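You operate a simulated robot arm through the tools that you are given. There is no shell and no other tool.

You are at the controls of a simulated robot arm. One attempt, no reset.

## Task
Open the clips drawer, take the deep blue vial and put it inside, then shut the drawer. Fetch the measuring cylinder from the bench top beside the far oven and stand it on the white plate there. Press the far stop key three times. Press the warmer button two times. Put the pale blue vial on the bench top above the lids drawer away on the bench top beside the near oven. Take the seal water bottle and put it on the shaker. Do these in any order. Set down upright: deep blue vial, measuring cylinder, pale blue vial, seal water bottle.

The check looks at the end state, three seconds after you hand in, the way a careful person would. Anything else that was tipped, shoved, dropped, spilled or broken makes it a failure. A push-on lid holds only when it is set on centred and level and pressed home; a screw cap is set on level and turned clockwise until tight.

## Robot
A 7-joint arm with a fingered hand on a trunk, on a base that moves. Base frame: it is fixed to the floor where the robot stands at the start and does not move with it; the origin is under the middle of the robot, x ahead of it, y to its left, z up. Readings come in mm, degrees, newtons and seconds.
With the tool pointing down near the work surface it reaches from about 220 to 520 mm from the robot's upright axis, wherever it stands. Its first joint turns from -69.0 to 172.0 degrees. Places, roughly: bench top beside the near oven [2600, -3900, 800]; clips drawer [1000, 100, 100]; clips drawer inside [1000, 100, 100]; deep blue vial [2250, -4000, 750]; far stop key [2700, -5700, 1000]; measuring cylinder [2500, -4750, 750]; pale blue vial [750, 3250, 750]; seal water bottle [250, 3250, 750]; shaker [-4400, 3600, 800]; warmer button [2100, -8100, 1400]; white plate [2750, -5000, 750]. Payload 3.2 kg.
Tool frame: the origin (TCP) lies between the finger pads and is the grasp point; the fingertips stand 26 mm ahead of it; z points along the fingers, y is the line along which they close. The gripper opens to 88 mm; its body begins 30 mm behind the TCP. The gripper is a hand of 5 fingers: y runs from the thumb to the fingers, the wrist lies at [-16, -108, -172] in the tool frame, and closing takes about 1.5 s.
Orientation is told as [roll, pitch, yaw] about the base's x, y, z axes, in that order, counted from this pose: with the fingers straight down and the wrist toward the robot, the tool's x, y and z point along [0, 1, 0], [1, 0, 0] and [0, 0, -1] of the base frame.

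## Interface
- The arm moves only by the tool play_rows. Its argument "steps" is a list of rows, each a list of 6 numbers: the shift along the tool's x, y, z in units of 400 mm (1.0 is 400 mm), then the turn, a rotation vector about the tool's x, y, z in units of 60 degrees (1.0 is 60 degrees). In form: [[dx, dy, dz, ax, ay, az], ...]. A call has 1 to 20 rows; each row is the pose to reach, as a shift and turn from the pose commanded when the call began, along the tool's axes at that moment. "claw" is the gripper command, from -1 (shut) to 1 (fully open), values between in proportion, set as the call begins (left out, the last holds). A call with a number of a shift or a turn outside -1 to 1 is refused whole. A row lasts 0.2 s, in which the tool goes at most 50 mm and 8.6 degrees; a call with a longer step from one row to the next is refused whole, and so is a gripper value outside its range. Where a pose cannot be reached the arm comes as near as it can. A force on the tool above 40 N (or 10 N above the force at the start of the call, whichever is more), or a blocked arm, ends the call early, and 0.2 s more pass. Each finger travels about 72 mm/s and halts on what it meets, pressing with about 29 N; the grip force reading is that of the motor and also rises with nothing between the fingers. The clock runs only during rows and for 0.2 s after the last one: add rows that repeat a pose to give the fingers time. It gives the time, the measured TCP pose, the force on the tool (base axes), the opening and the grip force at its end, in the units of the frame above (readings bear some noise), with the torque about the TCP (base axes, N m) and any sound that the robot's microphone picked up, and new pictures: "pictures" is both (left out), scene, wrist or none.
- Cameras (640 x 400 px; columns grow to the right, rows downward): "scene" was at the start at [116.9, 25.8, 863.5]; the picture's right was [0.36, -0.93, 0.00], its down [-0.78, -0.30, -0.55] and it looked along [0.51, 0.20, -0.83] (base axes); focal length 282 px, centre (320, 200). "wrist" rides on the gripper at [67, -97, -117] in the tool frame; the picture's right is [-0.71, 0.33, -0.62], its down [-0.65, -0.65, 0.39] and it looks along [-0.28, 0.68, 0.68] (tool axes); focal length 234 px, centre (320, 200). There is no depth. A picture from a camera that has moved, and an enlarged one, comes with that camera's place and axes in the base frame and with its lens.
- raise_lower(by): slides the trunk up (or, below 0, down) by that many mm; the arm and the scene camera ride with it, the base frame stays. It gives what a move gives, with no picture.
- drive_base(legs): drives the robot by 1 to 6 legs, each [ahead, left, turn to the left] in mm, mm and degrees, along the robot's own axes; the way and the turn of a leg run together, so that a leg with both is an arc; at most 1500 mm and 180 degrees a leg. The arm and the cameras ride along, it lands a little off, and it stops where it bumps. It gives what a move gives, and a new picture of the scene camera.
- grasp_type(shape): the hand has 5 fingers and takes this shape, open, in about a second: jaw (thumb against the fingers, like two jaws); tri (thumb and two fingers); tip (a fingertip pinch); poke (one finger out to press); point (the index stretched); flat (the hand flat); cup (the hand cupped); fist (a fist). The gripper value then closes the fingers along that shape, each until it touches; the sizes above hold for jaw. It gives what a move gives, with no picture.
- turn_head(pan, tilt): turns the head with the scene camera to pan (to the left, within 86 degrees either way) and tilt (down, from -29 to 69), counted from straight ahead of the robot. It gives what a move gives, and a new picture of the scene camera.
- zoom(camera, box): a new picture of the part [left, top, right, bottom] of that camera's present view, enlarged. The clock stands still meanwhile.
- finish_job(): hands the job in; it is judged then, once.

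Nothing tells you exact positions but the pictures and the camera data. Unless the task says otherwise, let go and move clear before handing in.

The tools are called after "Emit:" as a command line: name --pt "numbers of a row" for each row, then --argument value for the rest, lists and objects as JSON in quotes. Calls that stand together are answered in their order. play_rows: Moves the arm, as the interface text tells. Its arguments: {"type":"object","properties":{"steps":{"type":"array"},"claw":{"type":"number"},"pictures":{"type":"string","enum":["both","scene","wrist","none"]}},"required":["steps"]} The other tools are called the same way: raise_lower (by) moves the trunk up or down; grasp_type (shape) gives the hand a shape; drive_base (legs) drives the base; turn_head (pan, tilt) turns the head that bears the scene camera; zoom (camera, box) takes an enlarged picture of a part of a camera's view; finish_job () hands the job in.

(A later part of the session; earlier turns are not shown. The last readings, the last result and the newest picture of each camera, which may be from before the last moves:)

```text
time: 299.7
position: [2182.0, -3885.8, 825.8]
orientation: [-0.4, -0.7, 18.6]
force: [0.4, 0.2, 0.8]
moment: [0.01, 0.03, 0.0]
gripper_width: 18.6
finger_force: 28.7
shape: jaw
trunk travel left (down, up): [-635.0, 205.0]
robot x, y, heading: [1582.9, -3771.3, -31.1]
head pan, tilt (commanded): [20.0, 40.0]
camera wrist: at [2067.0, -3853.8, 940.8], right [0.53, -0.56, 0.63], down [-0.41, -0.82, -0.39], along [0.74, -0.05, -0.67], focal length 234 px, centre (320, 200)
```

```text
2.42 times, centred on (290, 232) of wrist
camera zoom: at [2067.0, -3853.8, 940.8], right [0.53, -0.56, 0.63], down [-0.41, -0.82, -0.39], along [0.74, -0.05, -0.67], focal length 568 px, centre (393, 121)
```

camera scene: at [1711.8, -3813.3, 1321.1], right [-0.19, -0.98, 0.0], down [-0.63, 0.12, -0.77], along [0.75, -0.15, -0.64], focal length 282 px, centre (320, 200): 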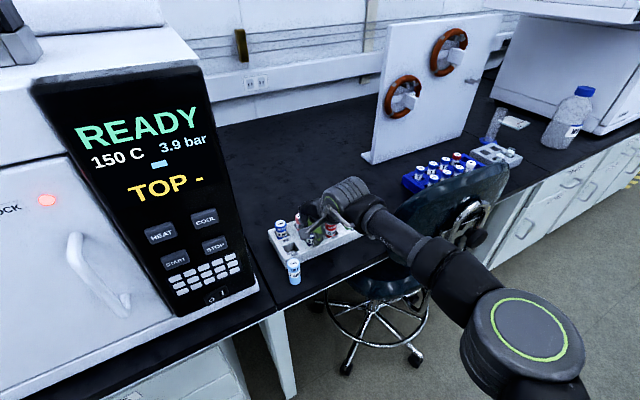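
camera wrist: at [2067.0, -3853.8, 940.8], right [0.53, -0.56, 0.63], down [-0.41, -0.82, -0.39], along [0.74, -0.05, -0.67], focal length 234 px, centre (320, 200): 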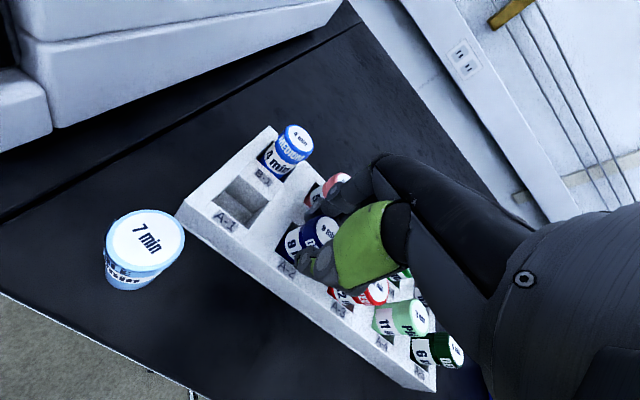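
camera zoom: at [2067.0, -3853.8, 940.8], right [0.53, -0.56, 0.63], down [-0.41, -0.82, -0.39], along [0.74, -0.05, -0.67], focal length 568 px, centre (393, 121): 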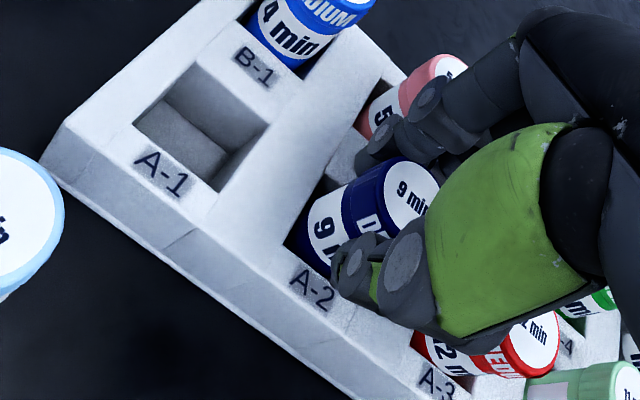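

Gripped. Lifting straight up out of the slot.

Emit:
raise_lower --by 60

Emit:
play_rows --pt "0 0 0 0 0 0" --pictures "wrist"

Emit:
zoom --camera "wrist" --box '[160, 150, 400, 330]'

```text
time: 300.7
position: [2182.1, -3885.4, 887.2]
orientation: [-0.4, -0.7, 18.6]
force: [0.6, -0.8, 0.1]
moment: [-0.02, -0.01, 0.0]
gripper_width: 18.8
finger_force: 29.0
shape: jaw
trunk travel left (down, up): [-695.0, 145.0]
robot x, y, heading: [1584.6, -3774.5, -31.0]
head pan, tilt (commanded): [20.0, 40.0]
```

```text
time: 301.1
position: [2181.1, -3885.9, 886.2]
orientation: [-0.4, -0.9, 18.7]
force: [-0.4, -0.5, -0.6]
moment: [-0.02, 0.02, -0.02]
gripper_width: 18.5
finger_force: 29.2
shape: jaw
trunk travel left (down, up): [-695.0, 145.0]
robot x, y, heading: [1585.3, -3771.8, -31.1]
head pan, tilt (commanded): [20.0, 40.0]
camera wrist: at [2067.0, -3853.8, 1000.8], right [0.53, -0.56, 0.63], down [-0.41, -0.82, -0.39], along [0.74, -0.05, -0.67], focal length 234 px, centre (320, 200)
```

wrist: 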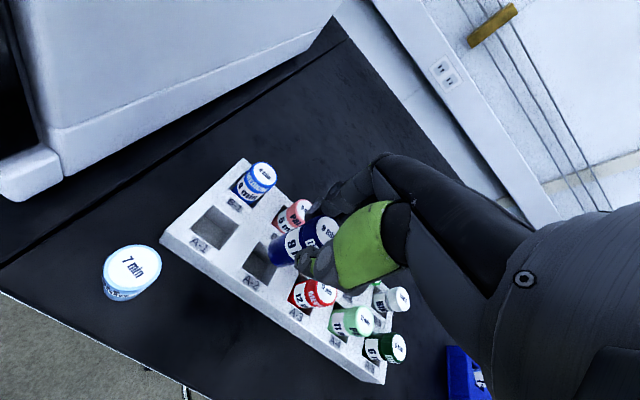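

```text
2.22 times, centred on (280, 240) of wrist
camera zoom: at [2067.0, -3853.8, 1000.8], right [0.53, -0.56, 0.63], down [-0.41, -0.82, -0.39], along [0.74, -0.05, -0.67], focal length 520 px, centre (409, 111)
```

zoom: 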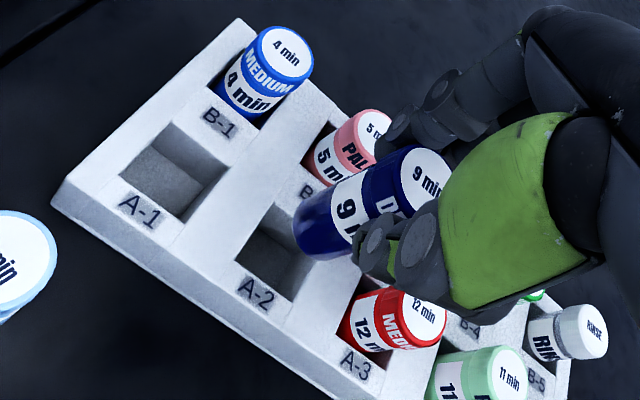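

It's out cleanly. Raising further and backing away along the bench normal.

Emit:
raise_lower --by 90

Emit:
drive_base --legs '[[-225, -268, 0]]'

Emit:
play_rows --pt "0.05 -0.1 0 0 0 0" --pt "0.09 -0.2 0 0 0 0.05" --pt "0.13 -0.3 0 0 0 0.1" --pt "0.17 -0.4 0 0 0 0.15" --pt "0.2 -0.48 0 0 0 0.2" --pt "0.2 -0.48 0 0 0 0.2"

```text
time: 302.3
position: [2182.3, -3885.7, 976.2]
orientation: [-0.4, -0.8, 18.6]
force: [-0.4, -0.1, -0.4]
moment: [0.0, 0.01, 0.01]
gripper_width: 18.8
finger_force: 29.1
shape: jaw
trunk travel left (down, up): [-785.0, 55.0]
robot x, y, heading: [1582.2, -3774.0, -31.1]
head pan, tilt (commanded): [20.0, 40.0]
```

```text
time: 304.6
position: [1851.8, -3997.7, 976.4]
orientation: [-0.4, -0.7, 18.7]
force: [0.2, 0.4, -1.1]
moment: [0.01, 0.01, -0.02]
gripper_width: 18.7
finger_force: 29.1
shape: jaw
trunk travel left (down, up): [-785.0, 55.0]
robot x, y, heading: [1255.0, -3883.4, -31.0]
head pan, tilt (commanded): [20.0, 40.0]
camera scene: at [1381.5, -3924.7, 1471.1], right [-0.19, -0.98, 0.0], down [-0.63, 0.12, -0.77], along [0.75, -0.15, -0.64], focal length 282 px, centre (320, 200)
```

scene: 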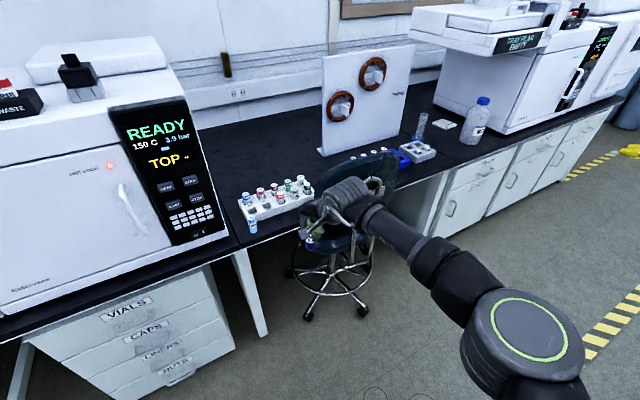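

```text
time: 306.0
position: [1643.1, -3982.6, 974.1]
orientation: [-0.3, -0.7, 6.6]
force: [-0.4, -0.2, -1.2]
moment: [0.02, -0.01, 0.02]
gripper_width: 18.5
finger_force: 29.1
shape: jaw
trunk travel left (down, up): [-785.0, 55.0]
robot x, y, heading: [1252.5, -3883.7, -31.0]
head pan, tilt (commanded): [20.0, 40.0]
camera scene: at [1382.3, -3924.9, 1471.0], right [-0.19, -0.98, 0.0], down [-0.63, 0.12, -0.77], along [0.75, -0.15, -0.64], focal length 282 px, centre (320, 200)
camera wrist: at [1537.7, -3927.7, 1088.7], right [0.4, -0.66, 0.63], down [-0.57, -0.72, -0.4], along [0.72, -0.2, -0.67], focal length 234 px, centre (320, 200)
```

scene: 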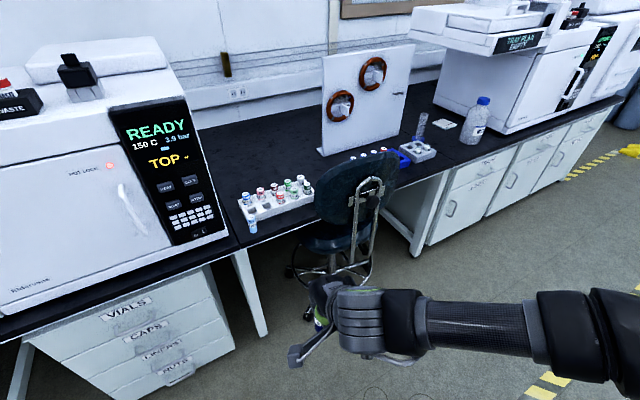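
wrist: 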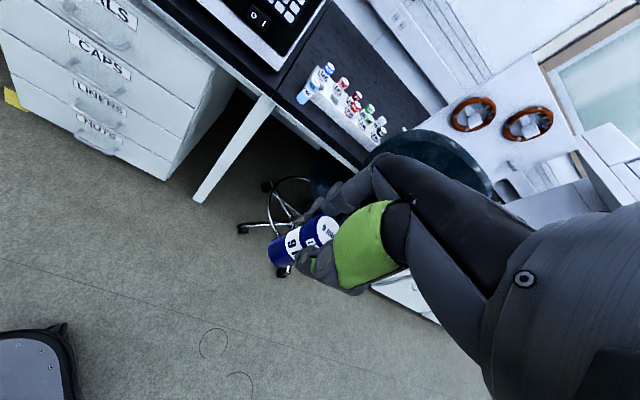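

Deep blue vial in hand. Driving back along the aisle to the clips drawer.

Emit:
drive_base --legs '[[-148, -176, 0], [-1011, 851, 0], [-1011, 851, 0], [-1011, 851, 0], [0, 0, 29]]'

Emit:
turn_head --pan 15 --tilt 45

```text
time: 327.8
position: [139.9, -109.7, 974.9]
orientation: [-0.2, -0.8, 34.9]
force: [0.4, -0.4, -0.8]
moment: [0.0, -0.03, 0.03]
gripper_width: 18.5
finger_force: 29.5
shape: jaw
trunk travel left (down, up): [-785.0, 55.0]
robot x, y, heading: [-253.4, -205.4, -3.1]
head pan, tilt (commanded): [20.0, 40.0]
camera scene: at [-117.3, -182.4, 1471.1], right [0.29, -0.96, 0.0], down [-0.61, -0.19, -0.77], along [0.73, 0.22, -0.64], focal length 282 px, centre (320, 200)
```

scene: 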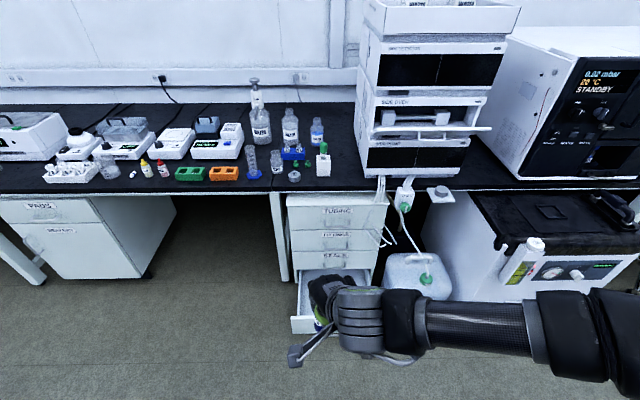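

```text
time: 328.5
position: [140.5, -107.2, 975.1]
orientation: [-0.2, -0.8, 34.8]
force: [-0.5, -0.9, -1.2]
moment: [0.01, 0.0, 0.0]
gripper_width: 18.4
finger_force: 29.0
shape: jaw
trunk travel left (down, up): [-785.0, 55.0]
robot x, y, heading: [-248.2, -203.1, -2.8]
head pan, tilt (commanded): [15.0, 45.0]
camera scene: at [-119.0, -190.2, 1463.9], right [0.21, -0.98, 0.0], down [-0.69, -0.15, -0.71], along [0.69, 0.15, -0.71], focal length 282 px, centre (320, 200)
```

scene: 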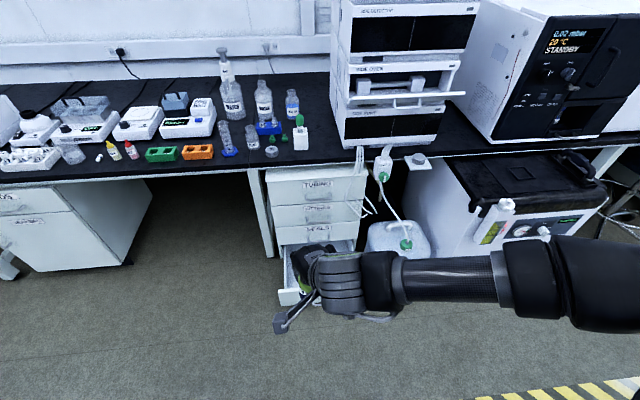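

I'm in front of the drawers. Lowering the trunk most of the way, keeping the vial above the drawer's front edge.

Emit:
raise_lower --by -400

Emit:
raise_lower --by -200

Emit:
turn_head --pan 20 --tilt 45

Emit:
zoom --camera "scene" --box '[220, 40, 460, 190]'

```text
time: 332.3
position: [139.3, -109.3, 575.4]
orientation: [-0.1, -0.8, 34.8]
force: [0.5, 0.4, -0.9]
moment: [-0.01, 0.0, 0.03]
gripper_width: 18.5
finger_force: 28.9
shape: jaw
trunk travel left (down, up): [-385.0, 455.0]
robot x, y, heading: [-250.4, -205.5, -3.0]
head pan, tilt (commanded): [15.0, 45.0]
```

```text
time: 334.5
position: [140.3, -108.0, 374.7]
orientation: [-0.1, -0.9, 34.8]
force: [-0.5, 0.3, -0.1]
moment: [-0.01, 0.0, -0.02]
gripper_width: 18.7
finger_force: 28.9
shape: jaw
trunk travel left (down, up): [-185.0, 655.0]
robot x, y, heading: [-248.2, -205.8, -3.0]
head pan, tilt (commanded): [15.0, 45.0]
```

```text
time: 335.2
position: [140.3, -108.7, 375.5]
orientation: [-0.2, -0.8, 34.7]
force: [-0.3, 0.2, -0.8]
moment: [-0.01, 0.03, 0.0]
gripper_width: 18.8
finger_force: 28.9
shape: jaw
trunk travel left (down, up): [-185.0, 655.0]
robot x, y, heading: [-253.6, -202.4, -3.1]
head pan, tilt (commanded): [20.0, 45.0]
camera scene: at [-120.9, -183.5, 863.9], right [0.29, -0.96, 0.0], down [-0.68, -0.21, -0.71], along [0.68, 0.21, -0.71], focal length 282 px, centre (320, 200)
```

scene: 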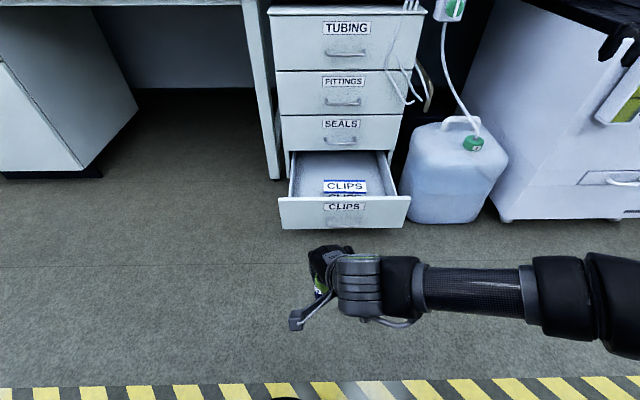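

```text
2.67 times, centred on (340, 115) of scene
camera zoom: at [-120.9, -183.5, 863.9], right [0.29, -0.96, 0.0], down [-0.68, -0.21, -0.71], along [0.68, 0.21, -0.71], focal length 751 px, centre (267, 427)
```

zoom: 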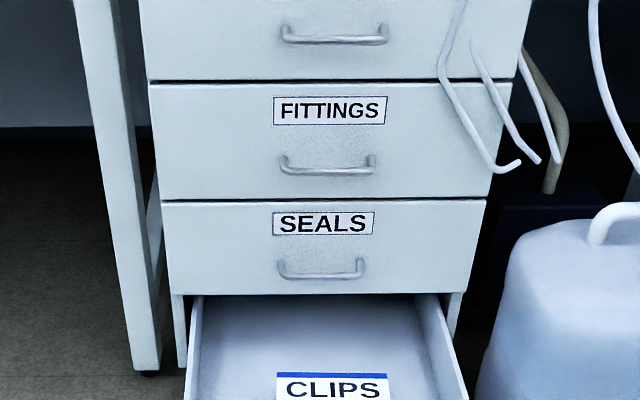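

The drawer is still open; there's free space left of the clips box around [593, 82]. Driving in with the vial above the drawer.

Emit:
drive_base --legs '[[300, 187, 0], [150, 0, 0]]'

Emit:
play_rows --pt "0 0 0 0 0 0.1" --pt "0 0 0 0 0 0.2" --pt "0 0 0 0 0 0.28" --pt "0 0 0 0 0 0.28"

Emit:
turn_head --pan 20 --tilt 60

```text
time: 338.4
position: [595.9, 58.1, 375.3]
orientation: [-0.2, -0.7, 35.1]
force: [0.7, 0.2, 0.0]
moment: [-0.05, 0.02, -0.01]
gripper_width: 18.8
finger_force: 28.7
shape: jaw
trunk travel left (down, up): [-185.0, 655.0]
robot x, y, heading: [206.3, -39.5, -2.8]
head pan, tilt (commanded): [20.0, 45.0]
camera scene: at [336.5, -18.2, 863.8], right [0.3, -0.95, 0.0], down [-0.68, -0.21, -0.71], along [0.68, 0.21, -0.71], focal length 282 px, centre (320, 200)
```

scene: 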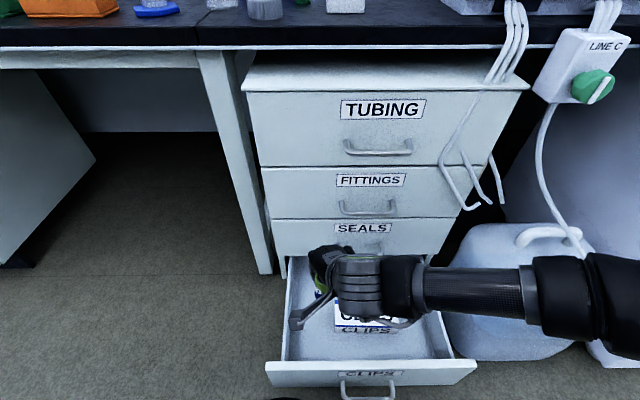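

```text
time: 339.4
position: [597.6, 55.3, 374.5]
orientation: [0.0, -0.9, 18.2]
force: [0.1, 0.1, -0.2]
moment: [0.04, 0.0, 0.01]
gripper_width: 18.3
finger_force: 29.1
shape: jaw
trunk travel left (down, up): [-185.0, 655.0]
robot x, y, heading: [212.3, -41.7, -3.0]
head pan, tilt (commanded): [20.0, 45.0]
camera scene: at [336.5, -18.2, 863.8], right [0.3, -0.95, 0.0], down [-0.68, -0.21, -0.71], along [0.68, 0.21, -0.71], focal length 282 px, centre (320, 200)
camera wrist: at [482.6, 88.9, 489.2], right [0.53, -0.57, 0.63], down [-0.41, -0.82, -0.4], along [0.74, -0.05, -0.67], focal length 234 px, centre (320, 200)
```

scene: 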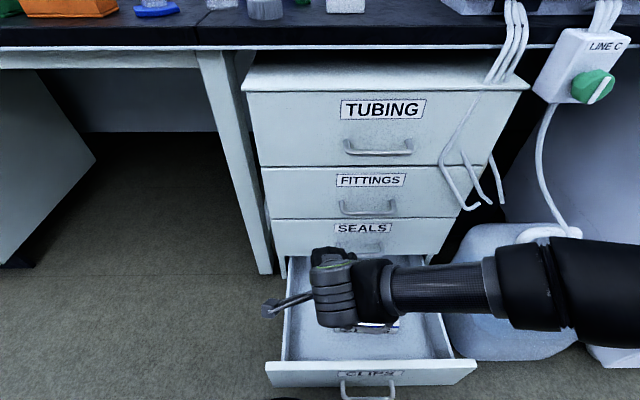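
wrist: 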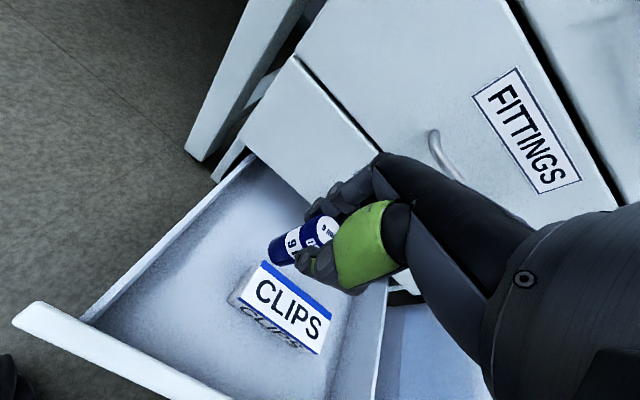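

```text
time: 340.2
position: [597.5, 57.2, 375.0]
orientation: [0.0, -0.9, 18.2]
force: [-0.4, -0.3, 0.6]
moment: [0.04, 0.0, -0.02]
gripper_width: 18.3
finger_force: 28.9
shape: jaw
trunk travel left (down, up): [-185.0, 655.0]
robot x, y, heading: [209.9, -42.4, -2.8]
head pan, tilt (commanded): [20.0, 60.0]
camera scene: at [322.6, -22.6, 844.4], right [0.3, -0.95, 0.0], down [-0.83, -0.26, -0.5], along [0.48, 0.15, -0.87], focal length 282 px, centre (320, 200)
```

scene: 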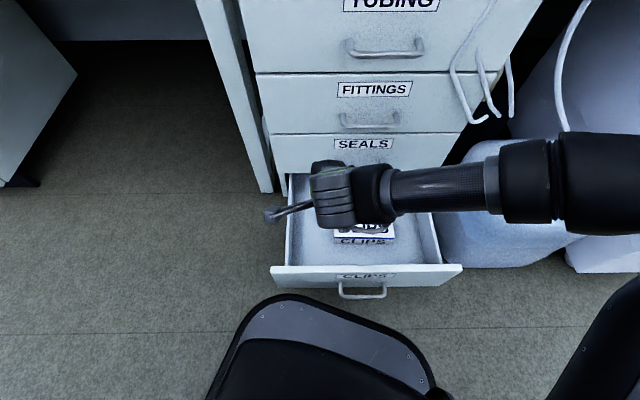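

Emit:
zoom --camera "wrist" --box '[60, 140, 400, 400]'

```text
1.54 times, centred on (230, 270) of wrist
camera zoom: at [482.5, 88.8, 489.2], right [0.53, -0.57, 0.63], down [-0.41, -0.82, -0.4], along [0.74, -0.05, -0.67], focal length 360 px, centre (458, 92)
```

zoom: 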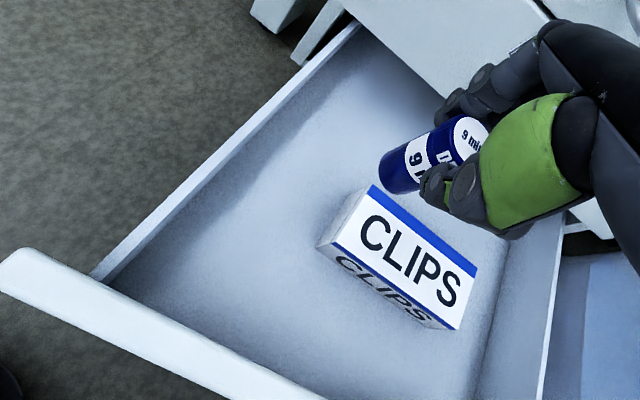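

The box's left edge is ~42 mm from the landing spot; I'll shift 32 mm further left, then lower into the drawer.

Emit:
play_rows --pt "0.04 0 0 0 0 0" --pt "0.08 0 0 0 0 0" --pt "0.08 0 0 0 0 0" --pictures "none"

Emit:
raise_lower --by -130

Emit:
play_rows --pt "0 0 0 0 0 0"

Emit:
zoom --camera "wrist" --box '[100, 140, 400, 370]'

```text
time: 341.0
position: [587.0, 87.0, 374.8]
orientation: [0.0, -0.9, 18.1]
force: [-0.3, 0.3, -0.4]
moment: [0.01, 0.0, 0.01]
gripper_width: 18.5
finger_force: 28.9
shape: jaw
trunk travel left (down, up): [-185.0, 655.0]
robot x, y, heading: [207.2, -42.0, -2.5]
head pan, tilt (commanded): [20.0, 60.0]
```

```text
time: 342.6
position: [587.2, 88.1, 244.8]
orientation: [0.1, -0.9, 18.1]
force: [-0.6, -0.2, -0.4]
moment: [-0.02, 0.03, 0.03]
gripper_width: 18.6
finger_force: 29.0
shape: jaw
trunk travel left (down, up): [-55.0, 785.0]
robot x, y, heading: [205.0, -40.1, -2.7]
head pan, tilt (commanded): [20.0, 60.0]
```

```text
time: 343.0
position: [587.0, 87.8, 244.5]
orientation: [0.1, -0.9, 18.1]
force: [-0.5, 0.7, 0.3]
moment: [-0.02, -0.01, -0.02]
gripper_width: 18.8
finger_force: 28.9
shape: jaw
trunk travel left (down, up): [-55.0, 785.0]
robot x, y, heading: [205.8, -40.9, -2.9]
head pan, tilt (commanded): [20.0, 60.0]
camera scene: at [322.5, -22.6, 714.4], right [0.3, -0.95, 0.0], down [-0.83, -0.26, -0.5], along [0.48, 0.15, -0.87], focal length 282 px, centre (320, 200)
camera wrist: at [472.7, 119.5, 359.0], right [0.53, -0.57, 0.63], down [-0.41, -0.82, -0.4], along [0.74, -0.05, -0.67], focal length 234 px, centre (320, 200)
```

scene: 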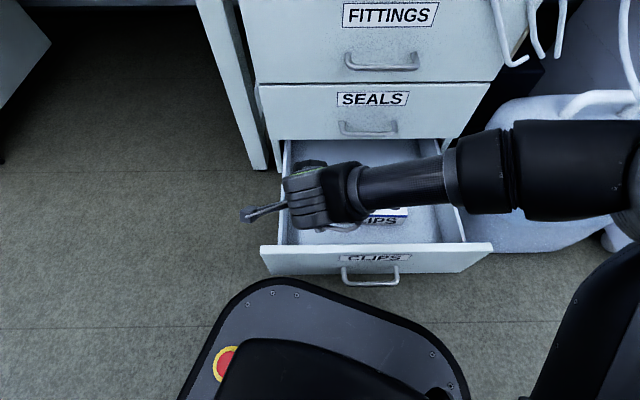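
wrist: 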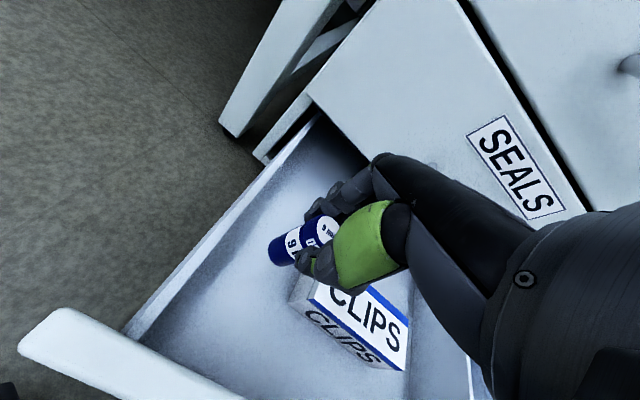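

```text
1.74 times, centred on (250, 255) of wrist
camera zoom: at [472.7, 119.5, 359.0], right [0.53, -0.57, 0.63], down [-0.41, -0.82, -0.4], along [0.74, -0.05, -0.67], focal length 407 px, centre (442, 104)
```

zoom: 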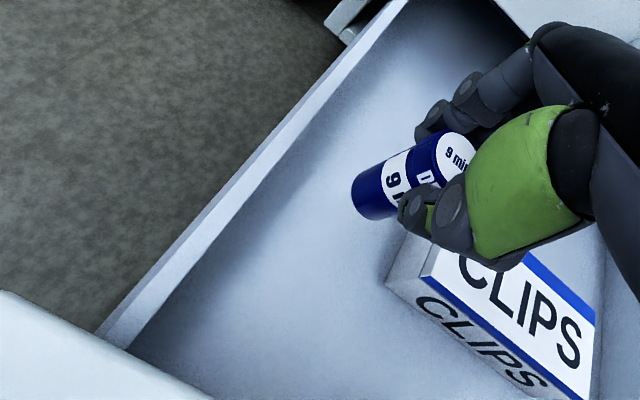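

Drawer floor triangulates to z≈82. Continuing down: trunk to its lowest, then the arm.

Emit:
raise_lower --by -55

Emit:
play_rows --pt "0 0 0.03 0 0 0" --pt "0 0 0.06 0 0 0" --pt "0 0 0.085 0 0 0" --pt "0 0 0.085 0 0 0"

Emit:
zoom --camera "wrist" --box '[120, 140, 400, 350]'

```text
time: 343.9
position: [587.2, 88.2, 189.5]
orientation: [0.0, -0.9, 18.2]
force: [-0.5, 0.3, -0.3]
moment: [-0.01, -0.02, 0.02]
gripper_width: 18.7
finger_force: 28.7
shape: jaw
trunk travel left (down, up): [0.0, 840.0]
robot x, y, heading: [204.4, -40.2, -2.8]
head pan, tilt (commanded): [20.0, 60.0]
```

```text
time: 344.9
position: [588.1, 88.0, 157.2]
orientation: [0.2, -1.3, 18.3]
force: [-0.5, 3.0, 19.7]
moment: [-0.02, 0.0, 0.04]
gripper_width: 19.5
finger_force: 29.1
shape: jaw
trunk travel left (down, up): [0.0, 840.0]
robot x, y, heading: [210.3, -41.4, -2.6]
head pan, tilt (commanded): [20.0, 60.0]
camera scene: at [321.4, -22.9, 660.0], right [0.3, -0.95, 0.0], down [-0.83, -0.26, -0.5], along [0.48, 0.15, -0.86], focal length 282 px, centre (320, 200)
camera wrist: at [473.8, 119.9, 272.4], right [0.52, -0.57, 0.63], down [-0.41, -0.82, -0.41], along [0.75, -0.05, -0.66], focal length 234 px, centre (320, 200)
```

scene: 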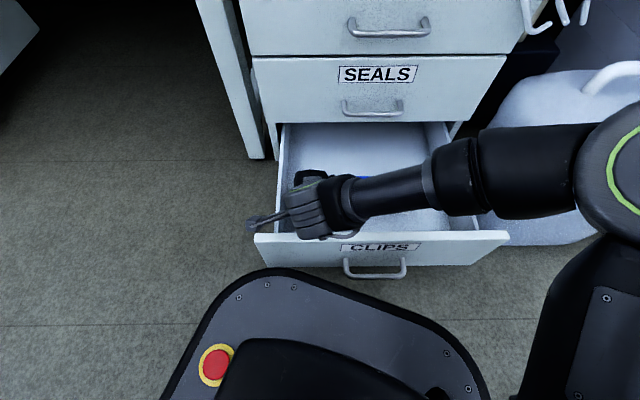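
wrist: 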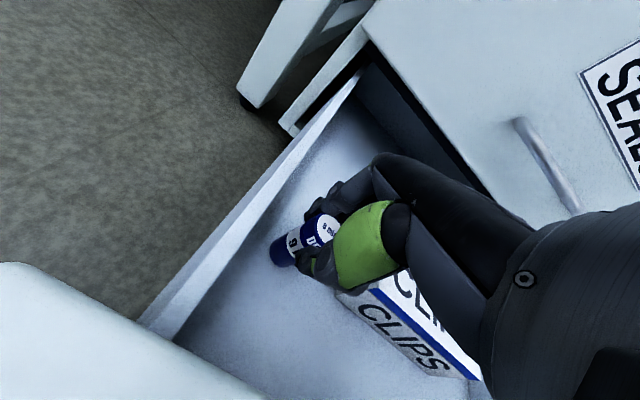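

```text
1.90 times, centred on (260, 245) of wrist
camera zoom: at [473.8, 119.9, 272.4], right [0.52, -0.57, 0.63], down [-0.41, -0.82, -0.41], along [0.75, -0.05, -0.66], focal length 446 px, centre (434, 114)
```

zoom: 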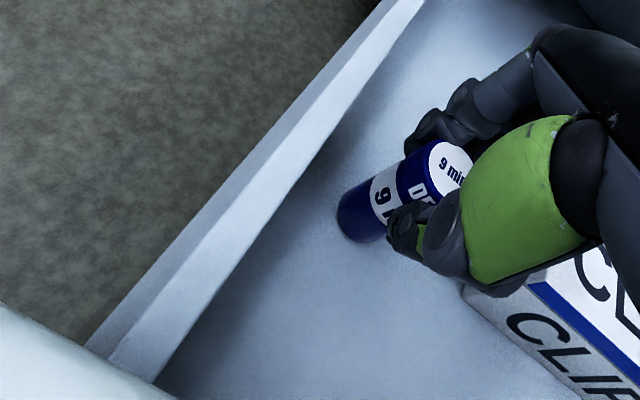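

Contact with the drawer floor (about 20 N). I'll ease up a little, then open.

Emit:
play_rows --pt "0 0 -0.006 0 0 0" --pt "0 0 -0.008 0 0 0" --pictures "none"

Emit:
play_rows --pt "0 0 0 0 0 0" --pt "0 0 0 0 0 0" --pt "0 0 0 0 0 0" --claw 0 --pictures "wrist"

Emit:
zoom --camera "wrist" --box '[120, 140, 400, 350]'

```text
time: 345.5
position: [587.1, 87.1, 159.0]
orientation: [0.0, -0.9, 18.2]
force: [0.8, 2.4, 13.1]
moment: [0.03, -0.06, 0.02]
gripper_width: 19.5
finger_force: 29.4
shape: jaw
trunk travel left (down, up): [0.0, 840.0]
robot x, y, heading: [203.8, -36.7, -2.6]
head pan, tilt (commanded): [20.0, 60.0]
```

```text
time: 346.3
position: [587.9, 86.8, 157.8]
orientation: [0.0, -0.8, 18.2]
force: [1.0, 0.0, 0.5]
moment: [0.01, 0.03, -0.02]
gripper_width: 43.8
finger_force: 0.0
shape: jaw
trunk travel left (down, up): [0.0, 840.0]
robot x, y, heading: [206.9, -40.3, -2.8]
head pan, tilt (commanded): [20.0, 60.0]
camera wrist: at [473.3, 119.1, 272.8], right [0.53, -0.57, 0.63], down [-0.41, -0.82, -0.4], along [0.74, -0.05, -0.67], focal length 234 px, centre (320, 200)
```

wrist: 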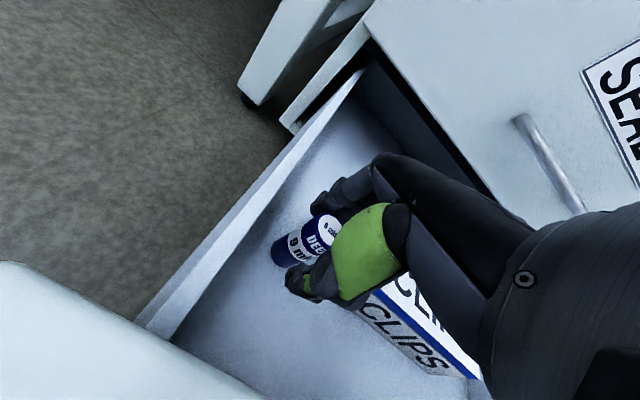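

```text
1.90 times, centred on (260, 245) of wrist
camera zoom: at [473.3, 119.1, 272.8], right [0.53, -0.57, 0.63], down [-0.41, -0.82, -0.4], along [0.74, -0.05, -0.67], focal length 446 px, centre (434, 114)
```

zoom: 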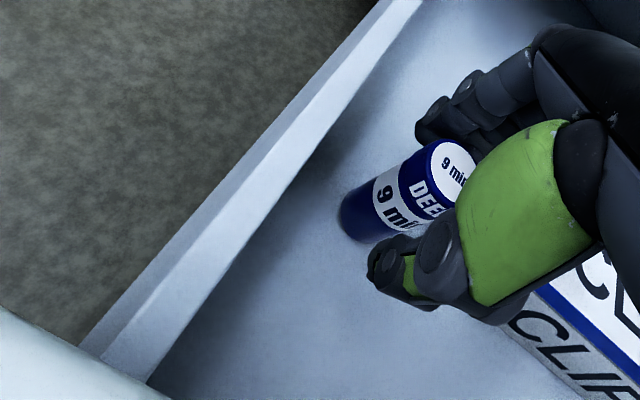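

Released. Raising the hand straight up out of the drawer and checking that the vial stands.

Emit:
play_rows --pt "0 0 -0.03 0 0 0" --pt "0 0 -0.08 0 0 0" --pt "0 0 -0.08 0 0 0" --pictures "none"

Emit:
raise_lower --by 180

Emit:
play_rows --pt "0 0 0 0 0 0"

Emit:
zoom --camera "wrist" --box '[60, 160, 380, 400]'

```text
time: 347.1
position: [587.1, 87.5, 190.6]
orientation: [-0.1, -1.0, 18.2]
force: [0.0, 0.5, -0.2]
moment: [0.01, 0.01, 0.0]
gripper_width: 43.6
finger_force: 0.0
shape: jaw
trunk travel left (down, up): [0.0, 840.0]
robot x, y, heading: [205.1, -42.7, -2.6]
head pan, tilt (commanded): [20.0, 60.0]
```

```text
time: 349.1
position: [587.5, 88.1, 370.4]
orientation: [0.1, -1.0, 18.2]
force: [1.0, -0.6, 0.5]
moment: [-0.01, 0.0, 0.0]
gripper_width: 43.8
finger_force: 0.2
shape: jaw
trunk travel left (down, up): [-180.0, 660.0]
robot x, y, heading: [207.3, -39.4, -2.7]
head pan, tilt (commanded): [20.0, 60.0]
```

```text
time: 349.5
position: [587.1, 87.0, 370.8]
orientation: [0.0, -0.9, 18.2]
force: [-0.3, -0.5, -0.6]
moment: [0.02, 0.03, 0.0]
gripper_width: 43.9
finger_force: 0.0
shape: jaw
trunk travel left (down, up): [-180.0, 660.0]
robot x, y, heading: [206.2, -38.3, -2.6]
head pan, tilt (commanded): [20.0, 60.0]
camera scene: at [322.5, -22.6, 839.3], right [0.3, -0.95, 0.0], down [-0.83, -0.26, -0.5], along [0.48, 0.15, -0.87], focal length 282 px, centre (320, 200)
camera wrist: at [472.6, 119.5, 485.7], right [0.53, -0.57, 0.63], down [-0.41, -0.82, -0.4], along [0.74, -0.05, -0.67], focal length 234 px, centre (320, 200)
```

scene: 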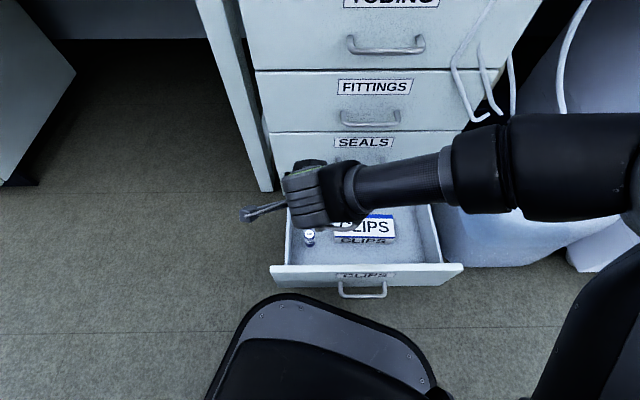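
wrist: 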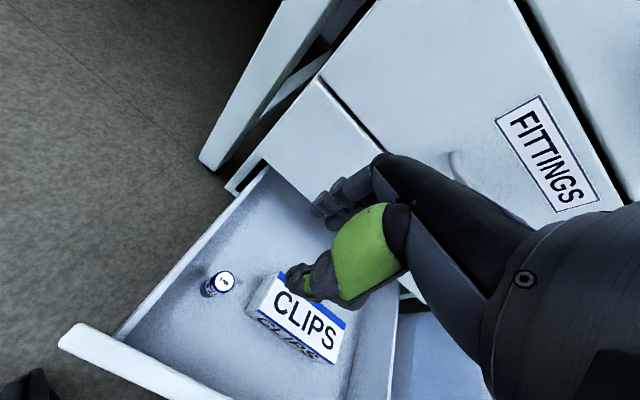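

```text
1.67 times, centred on (220, 280) of wrist
camera zoom: at [472.6, 119.5, 485.7], right [0.53, -0.57, 0.63], down [-0.41, -0.82, -0.4], along [0.74, -0.05, -0.67], focal length 390 px, centre (487, 67)
```

zoom: 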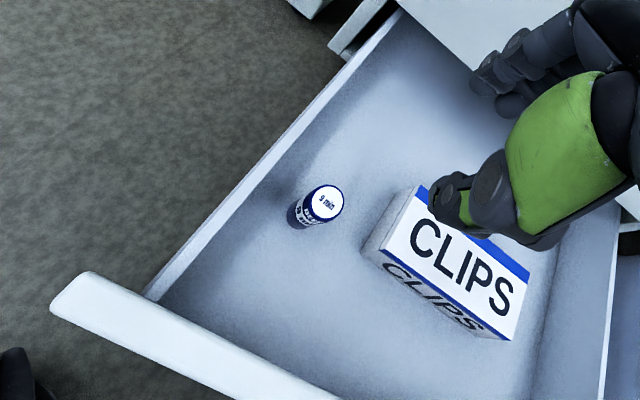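

The deep blue vial stands upright inside the drawer. Now I'll close it: bring the closed hand down in front of the panel and push slowly with the arm.

Emit:
drive_base --legs '[[-28, -10, 0]]'

Emit:
play_rows --pt "-0.05 -0.06 0 0 0 0" --pt "-0.1 -0.12 0 0 0 0" --pt "-0.15 -0.17 0 0 0 0" --pt "-0.2 -0.22 0 0 0 0" --pt "-0.25 -0.26 0 0 0 0" --pt "-0.29 -0.29 0 0 0 0" --pt "-0.33 -0.31 0 0 0 0" --pt "-0.33 -0.31 0 0 0 0" --claw -1

```text
time: 350.4
position: [557.1, 79.5, 371.1]
orientation: [0.0, -0.9, 18.2]
force: [0.7, 0.1, -0.9]
moment: [-0.02, 0.01, -0.02]
gripper_width: 43.9
finger_force: 0.0
shape: jaw
trunk travel left (down, up): [-180.0, 660.0]
robot x, y, heading: [179.1, -47.7, -2.2]
head pan, tilt (commanded): [20.0, 60.0]
camera scene: at [294.1, -31.2, 839.4], right [0.3, -0.95, 0.0], down [-0.83, -0.26, -0.5], along [0.48, 0.15, -0.87], focal length 282 px, centre (320, 200)
```

scene: 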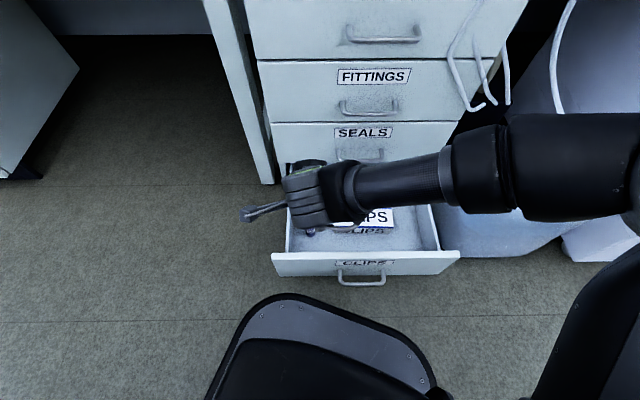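

```text
time: 352.1
position: [544.2, -48.7, 365.3]
orientation: [0.0, -0.9, 18.3]
force: [0.6, 0.9, 0.5]
moment: [-0.02, 0.0, -0.01]
gripper_width: 0.1
finger_force: 29.6
shape: jaw
out of reach, approached as far as the arm can: row 4, 5, 6, 7, 8
trunk travel left (down, up): [-180.0, 660.0]
robot x, y, heading: [181.7, -45.1, -2.7]
head pan, tilt (commanded): [20.0, 60.0]
camera scene: at [294.1, -31.3, 839.4], right [0.3, -0.95, 0.0], down [-0.83, -0.26, -0.5], along [0.48, 0.15, -0.87], focal length 282 px, centre (320, 200)
camera wrist: at [429.6, -17.7, 480.4], right [0.53, -0.57, 0.63], down [-0.41, -0.82, -0.4], along [0.74, -0.05, -0.67], focal length 234 px, centre (320, 200)
```

scene: 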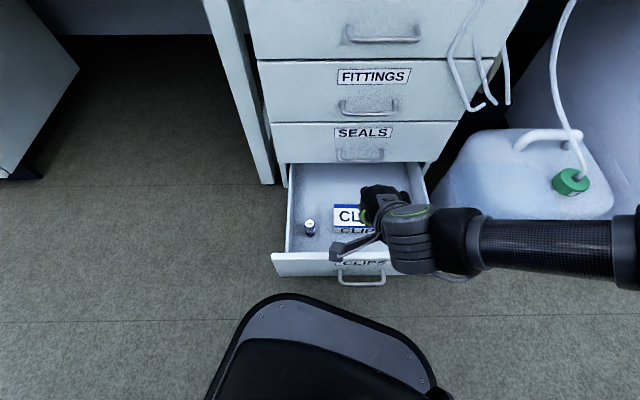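
wrist: 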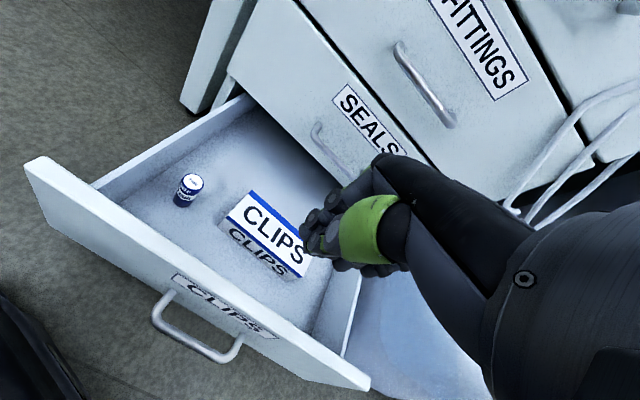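

The arm can't fold closer than this, so I'll back the base 80 mm and do the push in two stages.

Emit:
drive_base --legs '[[-76, -29, 0]]'

Emit:
raise_lower --by -178

Emit:
play_rows --pt "0 0 0 0 0 0"

```text
time: 353.2
position: [466.6, -75.5, 367.1]
orientation: [0.0, -0.7, 18.2]
force: [-0.5, -0.2, -0.9]
moment: [0.01, 0.0, 0.0]
gripper_width: 0.2
finger_force: 29.0
shape: jaw
trunk travel left (down, up): [-180.0, 660.0]
robot x, y, heading: [104.5, -76.6, -2.7]
head pan, tilt (commanded): [20.0, 60.0]
camera scene: at [216.7, -56.6, 839.4], right [0.3, -0.95, 0.0], down [-0.83, -0.26, -0.5], along [0.48, 0.15, -0.87], focal length 282 px, centre (320, 200)
```

scene: 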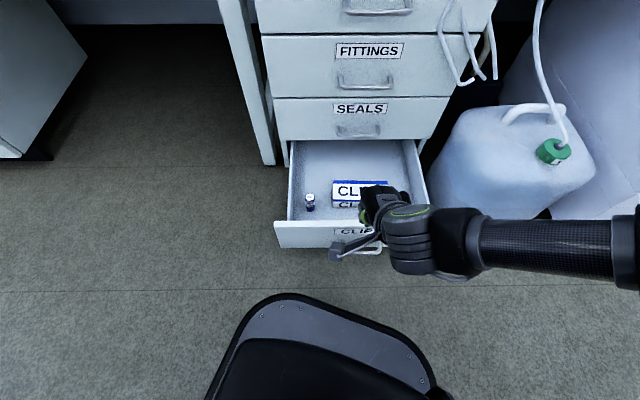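

```text
time: 355.2
position: [466.4, -75.3, 188.3]
orientation: [0.0, -0.8, 18.2]
force: [-0.1, -0.5, 0.0]
moment: [0.01, -0.03, 0.01]
gripper_width: 0.0
finger_force: 29.2
shape: jaw
trunk travel left (down, up): [-2.0, 838.0]
robot x, y, heading: [100.1, -74.7, -2.8]
head pan, tilt (commanded): [20.0, 60.0]
```

```text
time: 355.6
position: [467.1, -75.6, 188.3]
orientation: [0.0, -0.8, 18.2]
force: [-0.1, 0.0, 0.5]
moment: [0.03, 0.01, -0.02]
gripper_width: 0.0
finger_force: 28.9
shape: jaw
trunk travel left (down, up): [-2.0, 838.0]
robot x, y, heading: [103.5, -73.6, -2.8]
head pan, tilt (commanded): [20.0, 60.0]
camera scene: at [216.7, -56.6, 661.4], right [0.3, -0.95, 0.0], down [-0.83, -0.26, -0.5], along [0.48, 0.15, -0.87], focal length 282 px, centre (320, 200)
camera wrist: at [352.1, -42.7, 302.4], right [0.53, -0.57, 0.63], down [-0.41, -0.82, -0.4], along [0.74, -0.05, -0.67], focal length 234 px, centre (320, 200)
```

scene: 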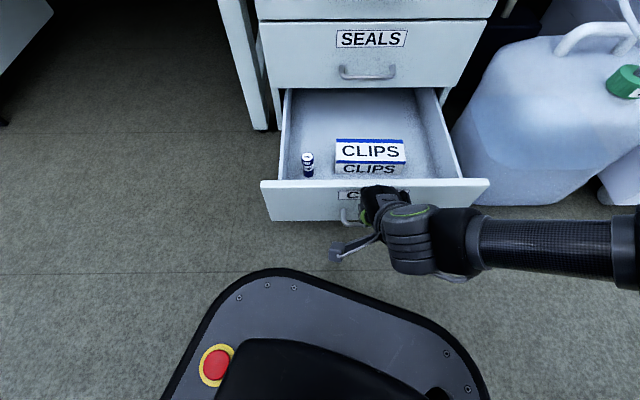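
wrist: 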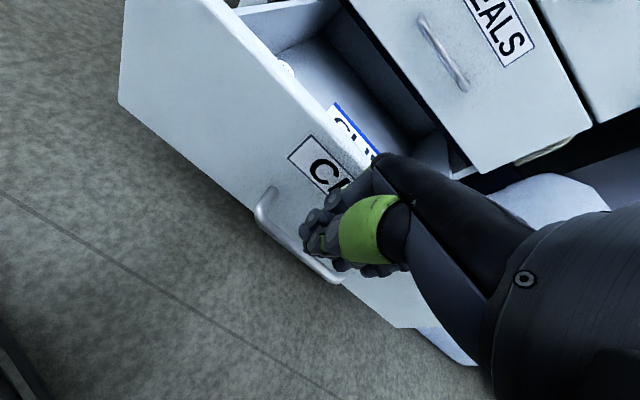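

Hand is above the handle and in front of the panel. Pushing slowly, about 60 mm/s.

Emit:
play_rows --pt "0 0.04 0 0 0 0" --pt "0 0.08 0 0 0 0" --pt "0 0.11 0 0 0 0" --pt "0 0.13 0 0 0 0" --pt "0 0.15 0 0 0 0" --pt "0 0.175 0 0 0 0" --pt "0 0.2 0 0 0 0" --pt "0 0.225 0 0 0 0" --pt "0 0.25 0 0 0 0" --pt "0 0.275 0 0 0 0" --pt "0 0.3 0 0 0 0" --pt "0 0.325 0 0 0 0" --pt "0 0.35 0 0 0 0" --pt "0 0.375 0 0 0 0" --pt "0 0.4 0 0 0 0" --pt "0 0.425 0 0 0 0" --pt "0 0.45 0 0 0 0" --pt "0 0.46 0 0 0 0"

```text
time: 359.4
position: [641.2, -17.7, 190.3]
orientation: [0.0, -1.0, 18.2]
force: [-0.5, -0.8, 0.7]
moment: [0.0, 0.0, 0.01]
gripper_width: 0.0
finger_force: 28.9
shape: jaw
trunk travel left (down, up): [-2.0, 838.0]
robot x, y, heading: [104.7, -76.7, -2.7]
head pan, tilt (commanded): [20.0, 60.0]
camera scene: at [216.7, -56.6, 661.4], right [0.3, -0.95, 0.0], down [-0.83, -0.26, -0.5], along [0.48, 0.15, -0.87], focal length 282 px, centre (320, 200)
camera wrist: at [527.0, 14.9, 305.4], right [0.53, -0.57, 0.63], down [-0.41, -0.82, -0.4], along [0.74, -0.05, -0.67], focal length 234 px, centre (320, 200)
```

scene: 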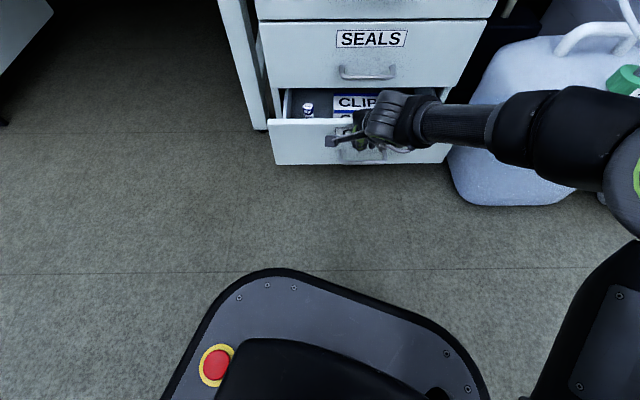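
wrist: 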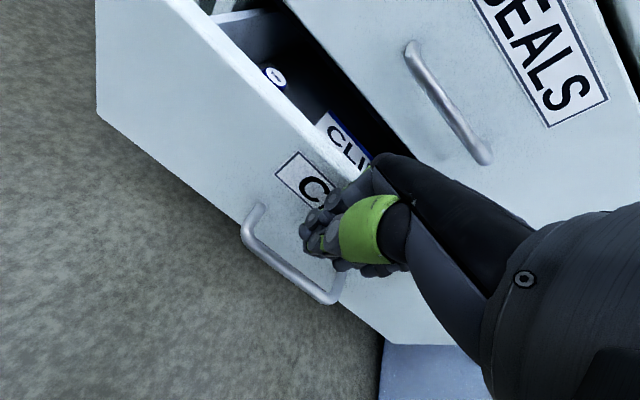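

The drawer is ~100 mm from closed and the vial still stands. To clear the SEALS handle above, I'll tilt the hand back 35° and push with the fingertips.

Emit:
play_rows --pt "0 -0.06 0 0 0 0" --pt "0 -0.07 0.01 -0.12 0 0" --pt "0 -0.07 0.02 -0.24 0 0" --pt "0 -0.07 0.03 -0.36 0 0" --pt "0 -0.07 0.04 -0.48 0 0" --pt "0 -0.07 0.04 -0.58 0 0" --pt "0 -0.07 0.04 -0.58 0 0"

```text
time: 361.0
position: [614.3, -24.2, 174.0]
orientation: [0.1, -35.7, 18.2]
force: [1.0, -0.2, -0.5]
moment: [0.03, 0.04, -0.05]
gripper_width: 0.0
finger_force: 29.1
shape: jaw
trunk travel left (down, up): [-2.0, 838.0]
robot x, y, heading: [104.5, -74.8, -2.8]
head pan, tilt (commanded): [20.0, 60.0]
camera scene: at [216.7, -56.6, 661.4], right [0.3, -0.95, 0.0], down [-0.83, -0.26, -0.5], along [0.48, 0.15, -0.87], focal length 282 px, centre (320, 200)
camera wrist: at [454.1, -8.9, 211.1], right [0.13, -0.7, 0.7], down [-0.09, -0.71, -0.7], along [0.99, 0.03, -0.15], focal length 234 px, centre (320, 200)
```

scene: 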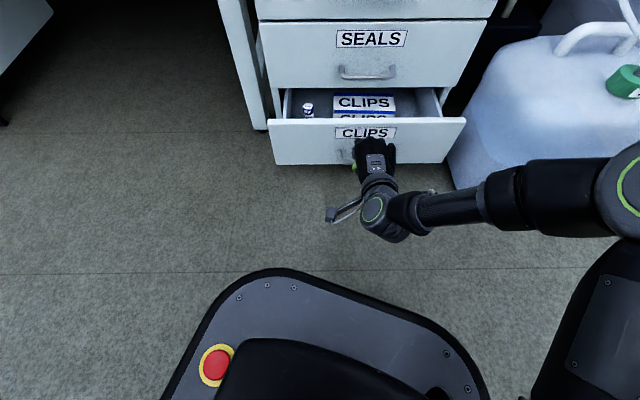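
wrist: 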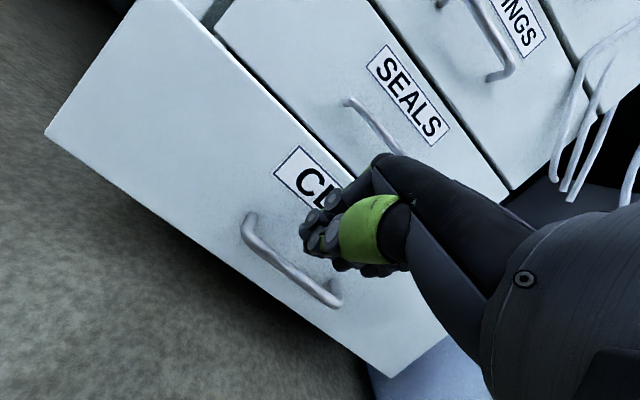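

Emit:
play_rows --pt "0 0.03 0.021 0 0 0" --pt "0 0.05 0.036 0 0 0" --pt "0 0.07 0.05 0 0 0" --pt "0 0.087 0.0625 0 0 0" --pt "0 0.104 0.075 0 0 0" --pt "0 0.121 0.087 0 0 0" --pt "0 0.138 0.099 0 0 0" --pt "0 0.155 0.111 0 0 0" --pt "0 0.172 0.124 0 0 0" --pt "0 0.188 0.135 0 0 0" --pt "0 0.204 0.147 0 0 0" --pt "0 0.22 0.158 0 0 0" --pt "0 0.236 0.17 0 0 0" --pt "0 0.252 0.181 0 0 0" --pt "0 0.265 0.19 0 0 0"

```text
time: 364.2
position: [738.0, 15.4, 173.4]
orientation: [0.1, -35.7, 18.2]
force: [-0.6, 0.8, 0.3]
moment: [0.0, 0.01, -0.01]
gripper_width: 0.0
finger_force: 29.1
shape: jaw
trunk travel left (down, up): [-2.0, 838.0]
robot x, y, heading: [102.2, -74.7, -2.9]
head pan, tilt (commanded): [20.0, 60.0]
camera scene: at [216.7, -56.6, 661.4], right [0.3, -0.95, 0.0], down [-0.83, -0.26, -0.5], along [0.48, 0.15, -0.87], focal length 282 px, centre (320, 200)
camera wrist: at [578.5, 31.7, 211.8], right [0.13, -0.7, 0.7], down [-0.09, -0.71, -0.7], along [0.99, 0.03, -0.15], focal length 234 px, centre (320, 200)
```

scene: 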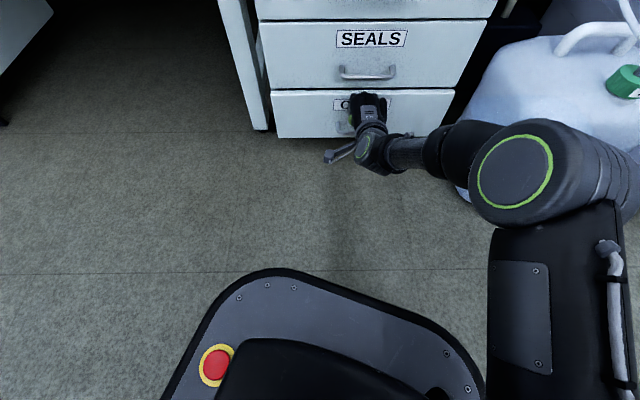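
wrist: 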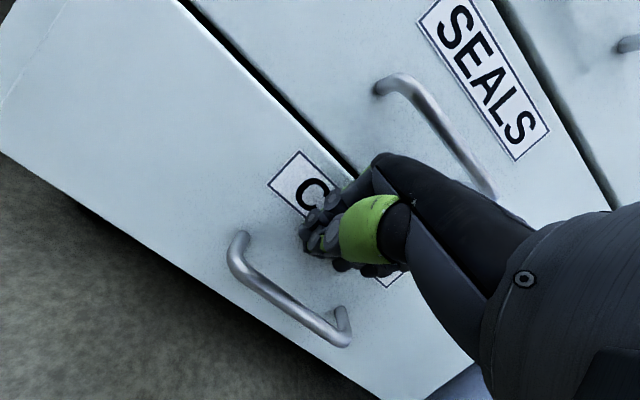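

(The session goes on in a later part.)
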